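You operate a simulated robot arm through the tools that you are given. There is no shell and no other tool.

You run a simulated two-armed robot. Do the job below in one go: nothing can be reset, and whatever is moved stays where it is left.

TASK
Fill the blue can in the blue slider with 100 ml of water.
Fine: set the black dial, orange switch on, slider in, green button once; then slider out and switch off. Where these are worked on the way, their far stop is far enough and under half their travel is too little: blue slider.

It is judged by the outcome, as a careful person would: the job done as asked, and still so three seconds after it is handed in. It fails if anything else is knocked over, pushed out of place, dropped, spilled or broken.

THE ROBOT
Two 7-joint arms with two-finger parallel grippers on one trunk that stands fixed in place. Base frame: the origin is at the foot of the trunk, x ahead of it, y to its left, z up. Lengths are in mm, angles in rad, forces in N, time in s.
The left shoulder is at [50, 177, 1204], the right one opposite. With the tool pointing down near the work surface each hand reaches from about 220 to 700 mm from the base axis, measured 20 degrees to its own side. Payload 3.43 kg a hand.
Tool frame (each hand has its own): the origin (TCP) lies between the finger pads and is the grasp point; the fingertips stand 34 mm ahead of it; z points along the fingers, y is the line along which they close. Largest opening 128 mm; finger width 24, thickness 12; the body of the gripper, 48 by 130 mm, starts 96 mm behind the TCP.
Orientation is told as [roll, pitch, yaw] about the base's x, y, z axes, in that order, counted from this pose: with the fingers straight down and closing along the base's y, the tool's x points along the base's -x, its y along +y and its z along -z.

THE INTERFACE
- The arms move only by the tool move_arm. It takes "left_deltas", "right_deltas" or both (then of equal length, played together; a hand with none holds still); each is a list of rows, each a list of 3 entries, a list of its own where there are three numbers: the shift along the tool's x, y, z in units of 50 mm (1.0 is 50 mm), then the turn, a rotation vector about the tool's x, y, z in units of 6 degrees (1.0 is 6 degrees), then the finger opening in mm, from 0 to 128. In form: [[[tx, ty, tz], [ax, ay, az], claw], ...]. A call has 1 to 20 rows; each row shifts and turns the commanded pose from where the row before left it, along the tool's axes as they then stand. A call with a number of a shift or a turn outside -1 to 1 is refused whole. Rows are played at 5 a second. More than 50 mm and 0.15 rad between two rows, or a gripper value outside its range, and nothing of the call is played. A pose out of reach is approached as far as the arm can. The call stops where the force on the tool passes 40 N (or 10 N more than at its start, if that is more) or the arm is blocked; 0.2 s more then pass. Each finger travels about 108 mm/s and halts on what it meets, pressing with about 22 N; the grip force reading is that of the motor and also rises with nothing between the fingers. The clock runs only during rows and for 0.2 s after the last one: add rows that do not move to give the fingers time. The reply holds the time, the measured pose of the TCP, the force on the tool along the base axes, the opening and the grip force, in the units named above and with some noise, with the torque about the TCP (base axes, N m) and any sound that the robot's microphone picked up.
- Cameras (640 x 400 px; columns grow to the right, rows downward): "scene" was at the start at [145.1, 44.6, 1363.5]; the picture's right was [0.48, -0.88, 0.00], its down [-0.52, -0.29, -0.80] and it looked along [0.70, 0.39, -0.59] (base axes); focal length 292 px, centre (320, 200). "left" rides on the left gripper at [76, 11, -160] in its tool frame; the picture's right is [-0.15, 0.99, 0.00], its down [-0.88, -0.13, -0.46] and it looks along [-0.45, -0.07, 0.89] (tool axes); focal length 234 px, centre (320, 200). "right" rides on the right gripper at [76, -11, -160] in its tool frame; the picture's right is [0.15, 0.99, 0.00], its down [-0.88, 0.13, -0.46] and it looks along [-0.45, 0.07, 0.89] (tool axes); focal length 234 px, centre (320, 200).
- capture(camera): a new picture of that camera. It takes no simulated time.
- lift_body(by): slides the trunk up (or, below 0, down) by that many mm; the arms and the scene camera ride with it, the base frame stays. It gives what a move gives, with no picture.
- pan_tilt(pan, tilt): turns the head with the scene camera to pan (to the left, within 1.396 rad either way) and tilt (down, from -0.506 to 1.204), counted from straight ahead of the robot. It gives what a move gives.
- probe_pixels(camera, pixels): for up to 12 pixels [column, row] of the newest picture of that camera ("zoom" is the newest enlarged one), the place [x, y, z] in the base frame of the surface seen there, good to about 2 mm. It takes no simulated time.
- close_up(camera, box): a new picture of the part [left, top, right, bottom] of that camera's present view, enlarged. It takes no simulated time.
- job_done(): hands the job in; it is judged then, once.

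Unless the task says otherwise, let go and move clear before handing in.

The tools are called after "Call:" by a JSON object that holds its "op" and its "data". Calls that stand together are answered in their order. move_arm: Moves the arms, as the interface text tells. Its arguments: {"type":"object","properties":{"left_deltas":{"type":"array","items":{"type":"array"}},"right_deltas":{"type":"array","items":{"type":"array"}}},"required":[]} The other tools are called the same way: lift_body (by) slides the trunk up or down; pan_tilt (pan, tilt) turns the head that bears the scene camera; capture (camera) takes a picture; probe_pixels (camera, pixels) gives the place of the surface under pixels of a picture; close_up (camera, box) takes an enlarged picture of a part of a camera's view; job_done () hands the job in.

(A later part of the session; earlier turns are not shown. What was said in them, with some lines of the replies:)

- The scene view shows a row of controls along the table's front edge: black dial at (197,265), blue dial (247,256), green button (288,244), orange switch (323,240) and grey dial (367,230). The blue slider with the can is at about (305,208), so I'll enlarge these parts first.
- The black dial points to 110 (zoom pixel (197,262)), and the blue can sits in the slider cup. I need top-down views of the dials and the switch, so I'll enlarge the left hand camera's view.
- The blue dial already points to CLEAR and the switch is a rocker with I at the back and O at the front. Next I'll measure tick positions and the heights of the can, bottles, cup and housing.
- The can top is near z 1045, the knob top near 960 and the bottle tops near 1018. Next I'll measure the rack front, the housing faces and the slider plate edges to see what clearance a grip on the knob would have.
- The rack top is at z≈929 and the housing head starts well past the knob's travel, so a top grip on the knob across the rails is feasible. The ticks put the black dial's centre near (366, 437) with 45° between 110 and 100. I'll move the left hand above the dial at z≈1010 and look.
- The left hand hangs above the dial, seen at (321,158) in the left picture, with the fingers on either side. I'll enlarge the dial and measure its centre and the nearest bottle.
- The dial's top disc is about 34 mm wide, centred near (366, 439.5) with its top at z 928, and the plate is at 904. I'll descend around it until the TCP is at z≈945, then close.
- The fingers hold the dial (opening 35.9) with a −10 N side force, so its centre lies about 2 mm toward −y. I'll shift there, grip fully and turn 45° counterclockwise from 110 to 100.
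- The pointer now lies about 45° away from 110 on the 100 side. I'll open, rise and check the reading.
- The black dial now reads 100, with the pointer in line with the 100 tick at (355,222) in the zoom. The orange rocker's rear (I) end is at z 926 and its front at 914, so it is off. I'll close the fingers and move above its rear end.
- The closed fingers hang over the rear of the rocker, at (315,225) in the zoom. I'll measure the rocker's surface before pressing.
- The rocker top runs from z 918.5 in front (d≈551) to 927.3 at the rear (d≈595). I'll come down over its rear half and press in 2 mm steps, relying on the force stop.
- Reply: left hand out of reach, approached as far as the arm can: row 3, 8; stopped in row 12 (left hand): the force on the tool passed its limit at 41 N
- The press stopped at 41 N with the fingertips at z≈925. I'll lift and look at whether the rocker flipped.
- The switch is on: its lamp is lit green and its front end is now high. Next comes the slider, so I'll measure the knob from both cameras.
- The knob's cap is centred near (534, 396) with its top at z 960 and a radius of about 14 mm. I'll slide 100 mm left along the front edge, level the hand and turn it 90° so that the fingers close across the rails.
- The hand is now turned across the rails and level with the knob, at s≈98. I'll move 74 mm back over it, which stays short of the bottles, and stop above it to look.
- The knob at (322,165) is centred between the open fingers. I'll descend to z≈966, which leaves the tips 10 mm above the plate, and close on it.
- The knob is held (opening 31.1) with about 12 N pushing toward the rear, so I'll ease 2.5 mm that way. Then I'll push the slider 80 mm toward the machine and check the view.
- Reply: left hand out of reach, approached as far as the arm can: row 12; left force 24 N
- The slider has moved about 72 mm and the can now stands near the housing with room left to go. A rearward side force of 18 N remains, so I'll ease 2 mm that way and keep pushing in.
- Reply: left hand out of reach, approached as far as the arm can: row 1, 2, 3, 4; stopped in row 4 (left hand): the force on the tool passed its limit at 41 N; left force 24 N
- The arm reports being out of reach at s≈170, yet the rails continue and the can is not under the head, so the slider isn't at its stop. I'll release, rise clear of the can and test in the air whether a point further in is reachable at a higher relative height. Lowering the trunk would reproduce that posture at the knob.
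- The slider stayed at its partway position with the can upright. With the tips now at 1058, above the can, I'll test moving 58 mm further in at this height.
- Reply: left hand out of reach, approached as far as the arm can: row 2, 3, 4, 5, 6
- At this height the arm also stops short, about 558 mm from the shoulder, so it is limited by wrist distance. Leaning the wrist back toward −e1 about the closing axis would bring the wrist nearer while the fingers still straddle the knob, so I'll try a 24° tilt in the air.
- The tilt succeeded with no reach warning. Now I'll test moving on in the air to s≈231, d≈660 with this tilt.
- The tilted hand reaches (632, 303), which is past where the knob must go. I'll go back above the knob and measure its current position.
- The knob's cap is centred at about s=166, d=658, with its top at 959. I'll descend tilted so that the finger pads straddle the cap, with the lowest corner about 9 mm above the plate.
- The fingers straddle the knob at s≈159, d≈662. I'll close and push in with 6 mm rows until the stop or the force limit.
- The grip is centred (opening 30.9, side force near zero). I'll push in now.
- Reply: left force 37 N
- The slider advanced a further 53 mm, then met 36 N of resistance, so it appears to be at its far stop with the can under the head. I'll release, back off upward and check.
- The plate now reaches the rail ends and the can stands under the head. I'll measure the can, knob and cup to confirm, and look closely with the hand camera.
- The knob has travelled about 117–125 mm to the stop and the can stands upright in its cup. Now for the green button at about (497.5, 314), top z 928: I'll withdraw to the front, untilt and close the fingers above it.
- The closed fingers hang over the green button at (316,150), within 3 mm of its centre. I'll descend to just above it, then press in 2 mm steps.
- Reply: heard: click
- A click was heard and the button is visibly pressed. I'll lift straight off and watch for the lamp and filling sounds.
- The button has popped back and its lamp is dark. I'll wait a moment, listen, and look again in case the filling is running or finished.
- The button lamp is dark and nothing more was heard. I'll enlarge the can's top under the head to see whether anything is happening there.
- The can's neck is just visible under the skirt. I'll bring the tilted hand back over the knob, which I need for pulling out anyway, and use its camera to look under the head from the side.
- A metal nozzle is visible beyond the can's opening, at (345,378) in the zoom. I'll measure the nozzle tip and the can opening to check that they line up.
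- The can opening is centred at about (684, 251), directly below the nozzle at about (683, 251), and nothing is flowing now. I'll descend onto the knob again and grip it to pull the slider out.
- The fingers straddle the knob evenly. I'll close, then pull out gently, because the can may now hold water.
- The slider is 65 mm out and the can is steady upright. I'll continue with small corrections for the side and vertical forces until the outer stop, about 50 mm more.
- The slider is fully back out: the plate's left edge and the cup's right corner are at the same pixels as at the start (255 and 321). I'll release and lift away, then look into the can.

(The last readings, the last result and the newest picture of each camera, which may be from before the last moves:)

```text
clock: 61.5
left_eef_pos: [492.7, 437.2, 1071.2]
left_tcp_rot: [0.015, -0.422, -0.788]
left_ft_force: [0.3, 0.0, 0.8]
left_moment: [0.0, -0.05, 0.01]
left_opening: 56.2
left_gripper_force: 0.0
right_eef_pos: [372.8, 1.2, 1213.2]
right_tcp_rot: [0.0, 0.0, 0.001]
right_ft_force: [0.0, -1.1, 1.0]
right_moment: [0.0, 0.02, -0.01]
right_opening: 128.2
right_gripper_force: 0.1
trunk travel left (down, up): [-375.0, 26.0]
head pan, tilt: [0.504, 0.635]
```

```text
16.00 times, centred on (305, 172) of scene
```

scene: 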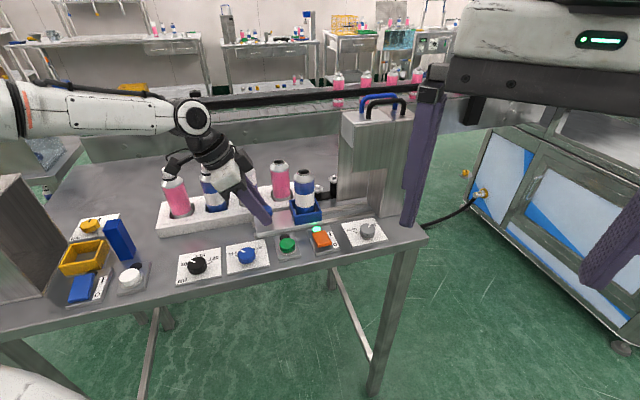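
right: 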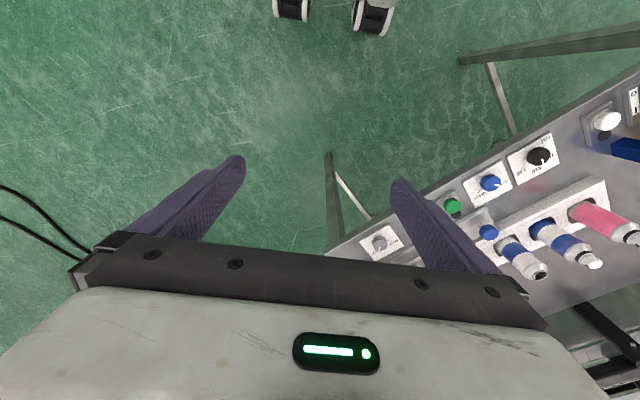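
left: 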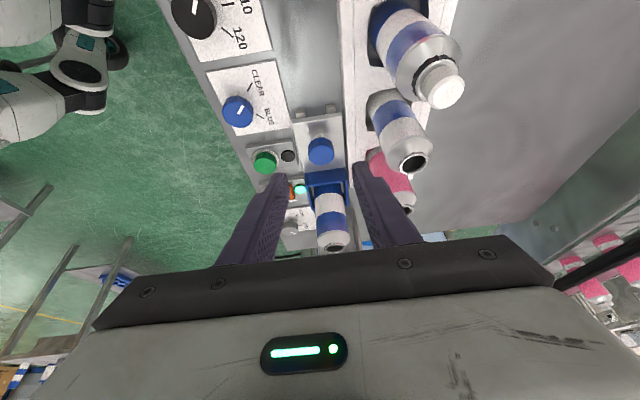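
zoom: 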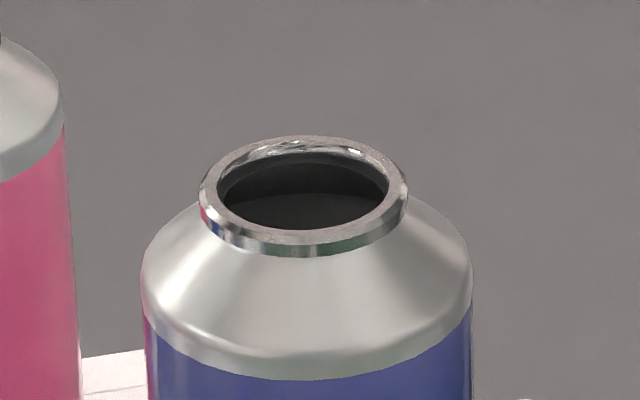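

The can stands steady in the cup with the slider out. I'll compare the inside of its opening with a neighbouring open can and measure what lies inside.

Call:
{"op": "probe_pixels", "data": {"camera": "zoom", "pixels": [[300, 220], [300, 205], [300, 195], [300, 180], [300, 165], [300, 150], [300, 240]]}}

Call:
{"op": "close_up", "data": {"camera": "scene", "box": [265, 150, 295, 175]}}

Call:
{"op": "close_up", "data": {"camera": "left", "box": [300, 130, 460, 260]}}

```text
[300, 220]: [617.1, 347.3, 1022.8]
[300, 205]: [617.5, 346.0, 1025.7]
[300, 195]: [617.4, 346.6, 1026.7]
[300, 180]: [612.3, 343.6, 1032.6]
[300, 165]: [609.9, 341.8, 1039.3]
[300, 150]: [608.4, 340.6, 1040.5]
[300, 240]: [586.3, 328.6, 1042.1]
```

```text
16.00 times, centred on (280, 162) of scene
```

zoom: 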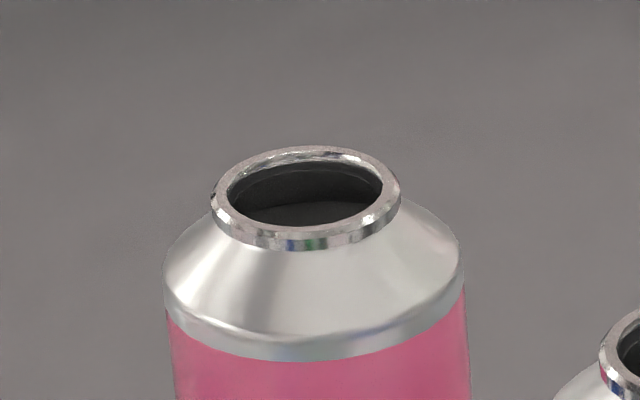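

```text
3.08 times, centred on (380, 195) of left
```

zoom: 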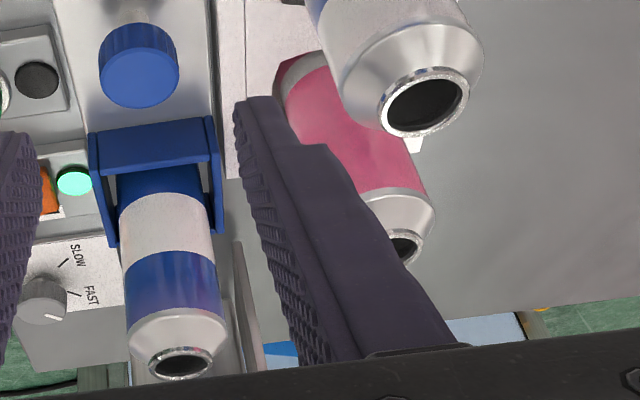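

The openings look alike from here, so I need a top-down look. I'll withdraw to the front, untilt, move along to near the switch and turn the hand so its camera comes directly above the can. The hand has to go that way for the switch anyway.

Call:
{"op": "move_arm", "data": {"left_deltas": [[[0, -0.38, -0.2], [0, 0, 0], 56], [[0, -0.38, -0.2], [0, 0, 0], 40], [[0, -0.38, -0.2], [0, 0, 0], 20], [[0, -0.38, -0.2], [0, 0, 0], 0], [[-0.35, 0, 0], [0, 1, 0], 0], [[-0.35, 0, 0], [0, 1, 0], 0], [[-0.35, 0, 0], [0, 1, 0], 0], [[-0.35, 0, 0], [0, 1, 0], 0], [[-0.36, 0, 0], [0, 0, 0], 0], [[-0.36, 0, 0], [0, 0, 0], 0], [[-0.36, 0, 0], [0, 0, 0], 0], [[-0.36, 0, 0], [0, 0, 0], 0], [[-0.36, 0, 0], [0, 0, 0], 0], [[0, 0, 0], [0, 0, 0], 0]]}}

```text
clock: 64.5
left_eef_pos: [540.3, 282.0, 1124.6]
left_tcp_rot: [0.012, -0.001, -0.782]
left_ft_force: [0.6, 0.6, 0.2]
left_moment: [-0.01, -0.03, 0.01]
left_opening: 0.2
left_gripper_force: 22.3
right_eef_pos: [372.1, 1.8, 1213.4]
right_tcp_rot: [0.0, 0.0, 0.0]
right_ft_force: [0.1, -1.2, 1.1]
right_moment: [-0.01, -0.01, 0.03]
right_opening: 128.2
right_gripper_force: 0.1
trunk travel left (down, up): [-375.0, 26.0]
head pan, tilt: [0.504, 0.635]
```

I'm at (540, 282, 1125), clear of everything. I'll turn 60° clockwise seen from above to bring the camera over the can.

Call:
{"op": "move_arm", "data": {"left_deltas": [[[0, 0, 0], [0, 0, 1], 0], [[0, 0, 0], [0, 0, 1], 0], [[0, 0, 0], [0, 0, 1], 0], [[0, 0, 0], [0, 0, 1], 0], [[0, 0, 0], [0, 0, 1], 0], [[0, 0, 0], [0, 0, 1], 0], [[0, 0, 0], [0, 0, 1], 0], [[0, 0, 0], [0, 0, 1], 0], [[0, 0, 0], [0, 0, 1], 0], [[0, 0, 0], [0, 0, 1], 0], [[0, 0, 0], [0, 0, 0], 0]]}}

Call:
{"op": "capture", "data": {"camera": "left"}}

```text
clock: 66.9
left_eef_pos: [538.9, 282.2, 1123.4]
left_tcp_rot: [0.006, 0.01, -1.83]
left_ft_force: [-0.2, 0.8, 0.5]
left_moment: [-0.01, -0.03, -0.03]
left_opening: 0.0
left_gripper_force: 21.9
right_eef_pos: [372.5, 2.1, 1213.8]
right_tcp_rot: [0.001, 0.001, 0.001]
right_ft_force: [-0.3, 0.3, 0.6]
right_moment: [0.01, 0.03, 0.02]
right_opening: 128.1
right_gripper_force: 0.0
trunk travel left (down, up): [-375.0, 26.0]
head pan, tilt: [0.504, 0.635]
```

```text
taken
```

left: 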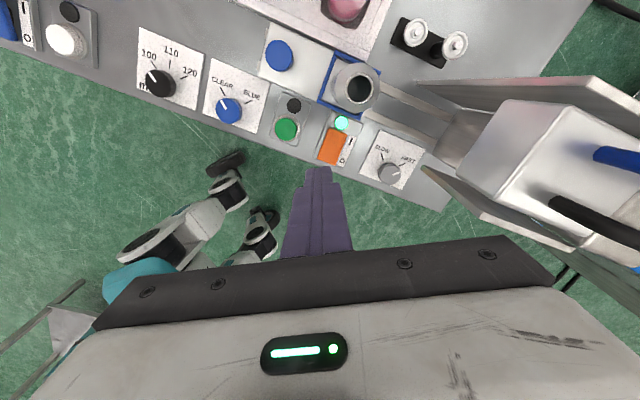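

The camera now sees the can's opening at (357,90) almost straight from above. I'll enlarge it and measure inside.

Call:
{"op": "close_up", "data": {"camera": "left", "box": [320, 60, 390, 120]}}

Call:
{"op": "probe_pixels", "data": {"camera": "left", "pixels": [[357, 90], [355, 88], [359, 92], [361, 88], [355, 92], [353, 90], [362, 84], [360, 95]]}}

Call:
{"op": "close_up", "data": {"camera": "left", "box": [120, 20, 280, 130]}}

```text
6.67 times, centred on (355, 90) of left
```

zoom: 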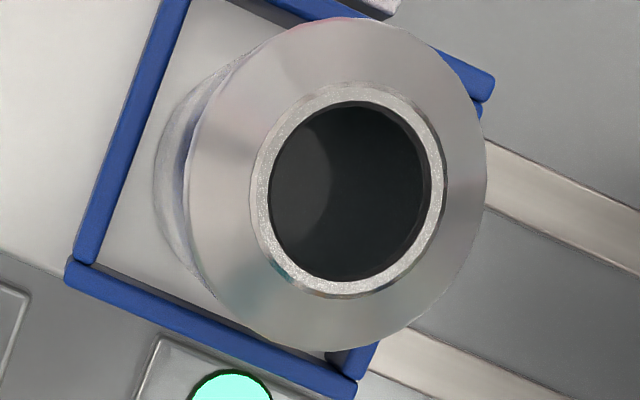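

```text
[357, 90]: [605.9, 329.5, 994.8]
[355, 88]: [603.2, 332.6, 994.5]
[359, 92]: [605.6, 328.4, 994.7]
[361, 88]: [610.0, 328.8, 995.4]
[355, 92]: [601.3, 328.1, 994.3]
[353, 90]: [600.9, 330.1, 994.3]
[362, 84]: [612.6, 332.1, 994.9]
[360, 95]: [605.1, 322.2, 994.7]
```

```text
3.64 times, centred on (200, 75) of left
```

zoom: 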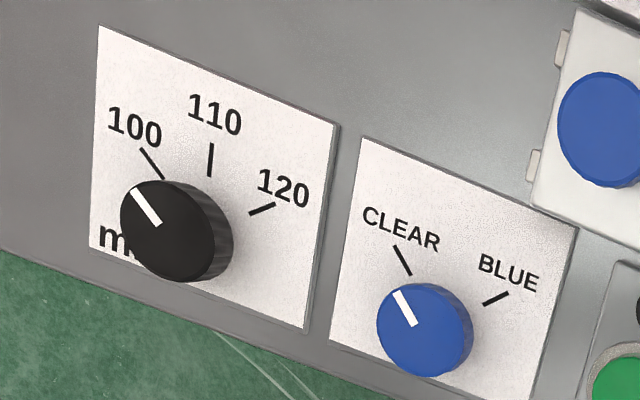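

The can's inside shows a flat surface at z≈994.6, about 66 mm above its base, which fits 100 ml. The black dial reads 100. What's left is to switch off, so I'll turn back and go above the rocker's front (O) half.

Call:
{"op": "move_arm", "data": {"left_deltas": [[[0, 0, 0], [0, 0, -1], 0], [[0, 0, 0], [0, 0, -1], 0], [[0, 0, 0], [0, 0, -1], 0], [[0, 0, 0], [0, 0, -1], 0], [[0, 0, 0], [0, 0, -1], 0], [[0, 0, 0], [0, 0, -1], 0], [[0, 0, 0], [0, 0, -1], 0], [[0, 0, 0], [0, 0, -1], 0], [[0, 0, 0], [0, 0, -1], 0], [[0, 0, 0], [0, 0, -1], 0], [[-0.22, -0.2, 0.4], [0, 0, 0], 0], [[-0.23, -0.21, 0.4], [0, 0, 0], 0], [[0, 0, 0.6], [0, 0, 0], 0], [[0, 0, 0.6], [0, 0, 0], 0], [[0, 0, 0.3], [0, 0, 0], 0], [[0, 0, 0], [0, 0, 0], 0]]}}

Call:
{"op": "capture", "data": {"camera": "left"}}

Call:
{"op": "close_up", "data": {"camera": "scene", "box": [270, 190, 370, 265]}}

```text
clock: 70.3
left_eef_pos: [541.2, 252.3, 1011.1]
left_tcp_rot: [0.011, -0.002, -0.781]
left_ft_force: [0.1, 0.4, -0.4]
left_moment: [0.04, -0.02, -0.01]
left_opening: 0.0
left_gripper_force: 21.4
right_eef_pos: [372.4, 1.7, 1212.8]
right_tcp_rot: [0.0, 0.0, 0.001]
right_ft_force: [0.3, 0.0, 0.2]
right_moment: [-0.01, -0.03, 0.0]
right_opening: 127.9
right_gripper_force: 0.1
trunk travel left (down, up): [-375.0, 26.0]
head pan, tilt: [0.504, 0.635]
```

```text
taken
```

left: 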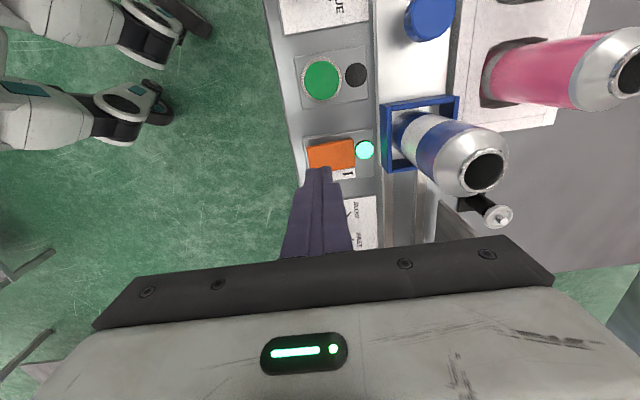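

```text
5.33 times, centred on (320, 228) of scene
```

zoom: 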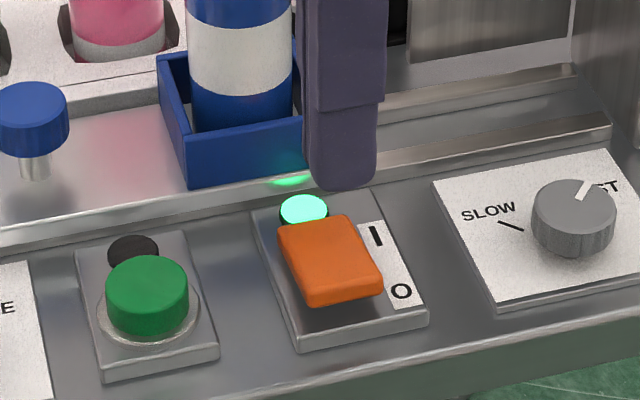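

The hand is at s≈204, d≈561, right over the rocker's raised front end. I'll descend and press in 2 mm steps.

Call:
{"op": "move_arm", "data": {"left_deltas": [[[0, 0, 0.4], [0, 0, 0], 0], [[0, 0, 0.4], [0, 0, 0], 0], [[0, 0, 0.1], [0, 0, 0], 0], [[0, 0, 0.04], [0, 0, 0], 0], [[0, 0, 0.04], [0, 0, 0], 0], [[0, 0, 0.04], [0, 0, 0], 0], [[0, 0, 0.04], [0, 0, 0], 0], [[0, 0, 0.04], [0, 0, 0], 0], [[0, 0, 0.04], [0, 0, 0], 0], [[0, 0, 0.04], [0, 0, 0], 0]]}}

Call:
{"op": "close_up", "data": {"camera": "scene", "box": [270, 190, 370, 265]}}

```text
clock: 72.5
left_eef_pos: [540.8, 252.2, 958.0]
left_tcp_rot: [0.021, -0.013, -0.783]
left_ft_force: [-2.1, -0.4, 35.9]
left_moment: [0.39, -0.04, 0.06]
left_opening: 0.1
left_gripper_force: 22.4
right_eef_pos: [368.6, 1.5, 1214.4]
right_tcp_rot: [0.001, -0.002, 0.001]
right_ft_force: [-0.9, 1.0, 0.0]
right_moment: [0.01, -0.01, -0.04]
right_opening: 127.9
right_gripper_force: 0.1
trunk travel left (down, up): [-375.0, 26.0]
head pan, tilt: [0.504, 0.635]
```

```text
5.33 times, centred on (320, 228) of scene
```

zoom: 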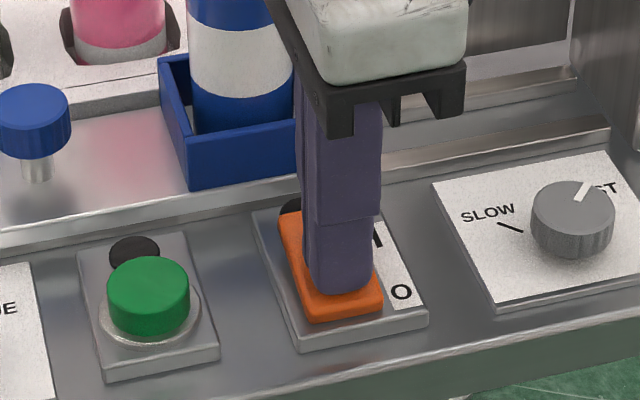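

The rocker's front is pressed with 36 N and its lamp at (290,207) is now dark. I'll lift straight up and clear, then check everything.

Call:
{"op": "move_arm", "data": {"left_deltas": [[[0, 0, -0.3], [0, 0, 0], 0], [[0, 0, -0.6], [0, 0, 0], 0], [[0, 0, -0.6], [0, 0, 0], 0], [[0, 0, -0.6], [0, 0, 0], 0], [[0.3, -0.3, -0.6], [0, 0, 0], 0], [[0.5, -0.5, -0.3], [0, 0, 0], 0], [[0.5, -0.5, 0], [0, 0, 0], 0], [[0.5, -0.5, 0], [0, 0, 0], 0], [[0, 0, 0], [0, 0, 0], 0]]}}

Call:
{"op": "capture", "data": {"camera": "scene"}}

Call:
{"op": "close_up", "data": {"camera": "scene", "box": [240, 150, 400, 260]}}

Call:
{"op": "close_up", "data": {"camera": "scene", "box": [150, 150, 300, 290]}}

```text
clock: 74.5
left_eef_pos: [412.5, 249.6, 1100.1]
left_tcp_rot: [0.012, 0.0, -0.781]
left_ft_force: [0.5, -0.5, 0.6]
left_moment: [0.0, 0.06, 0.0]
left_opening: 0.1
left_gripper_force: 21.9
right_eef_pos: [372.6, 2.0, 1213.3]
right_tcp_rot: [-0.001, -0.001, 0.0]
right_ft_force: [0.5, -0.8, -0.4]
right_moment: [0.02, -0.01, -0.01]
right_opening: 127.7
right_gripper_force: 0.0
trunk travel left (down, up): [-375.0, 26.0]
head pan, tilt: [0.504, 0.635]
```

```text
taken
```

scene: 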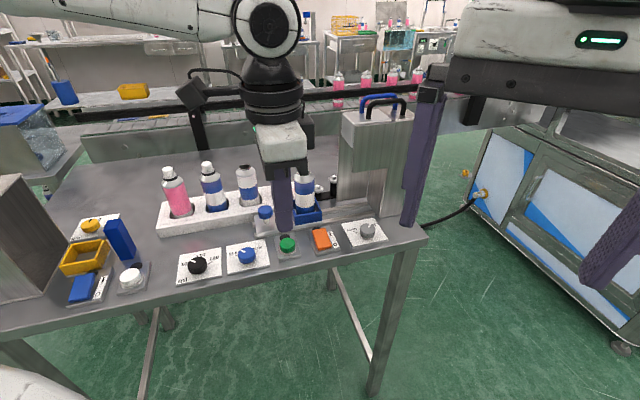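

```text
3.64 times, centred on (320, 205) of scene
```

zoom: 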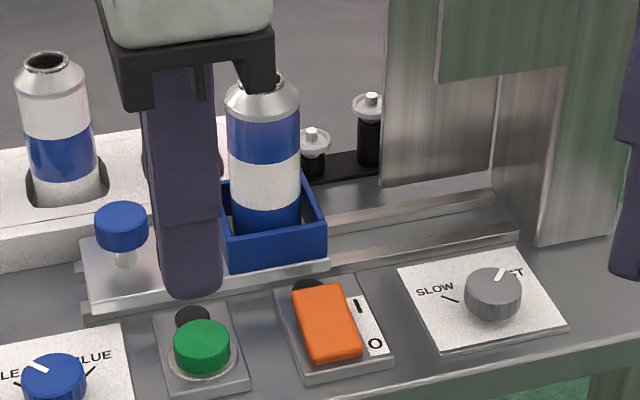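

```text
2.86 times, centred on (225, 220) of scene
```

zoom: 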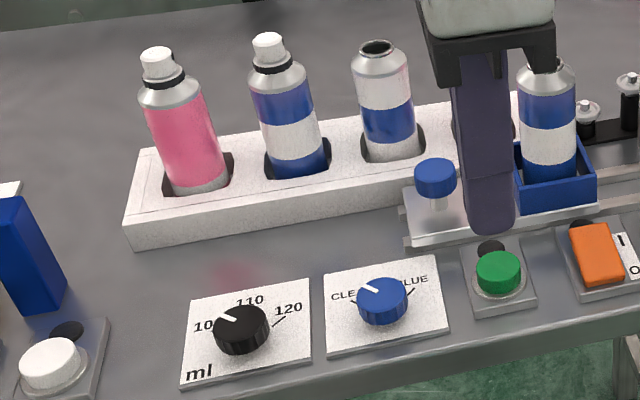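

The switch is off with its lamp dark, the slider is fully out with the filled can upright, the black dial reads 100, and the bottles in the rack are undisturbed. The hand is empty and clear, so I'm handing in the job.

Call:
{"op": "job_done", "data": {}}

```text
The job is handed in.
```

I filled the blue can with 100 ml of water and handed the job in.

- **Black dial:** I turned it from 110 to 100. The blue dial was already on CLEAR, so I left it alone.
- **Orange switch:** I turned it on and its lamp lit. After filling I turned it off, and the lamp is dark.
- **Blue slider:** I pushed it to its far stop, which took two pushes because the arm ran out of reach partway. The can opening was then right under the nozzle. After filling I pulled it fully out again, and the can stayed upright.
- **Green button:** I pressed it once and heard the click. The button's own lamp was never lit in any picture, so I checked the can instead.
- **Fill check:** Looking straight down into the can, I measured a flat surface about 66 mm above its base. That fits 100 ml, but I had no direct reading of the volume.

In the last pictures the bottles in the rack and the other controls looked undisturbed, and the left hand was empty and clear.
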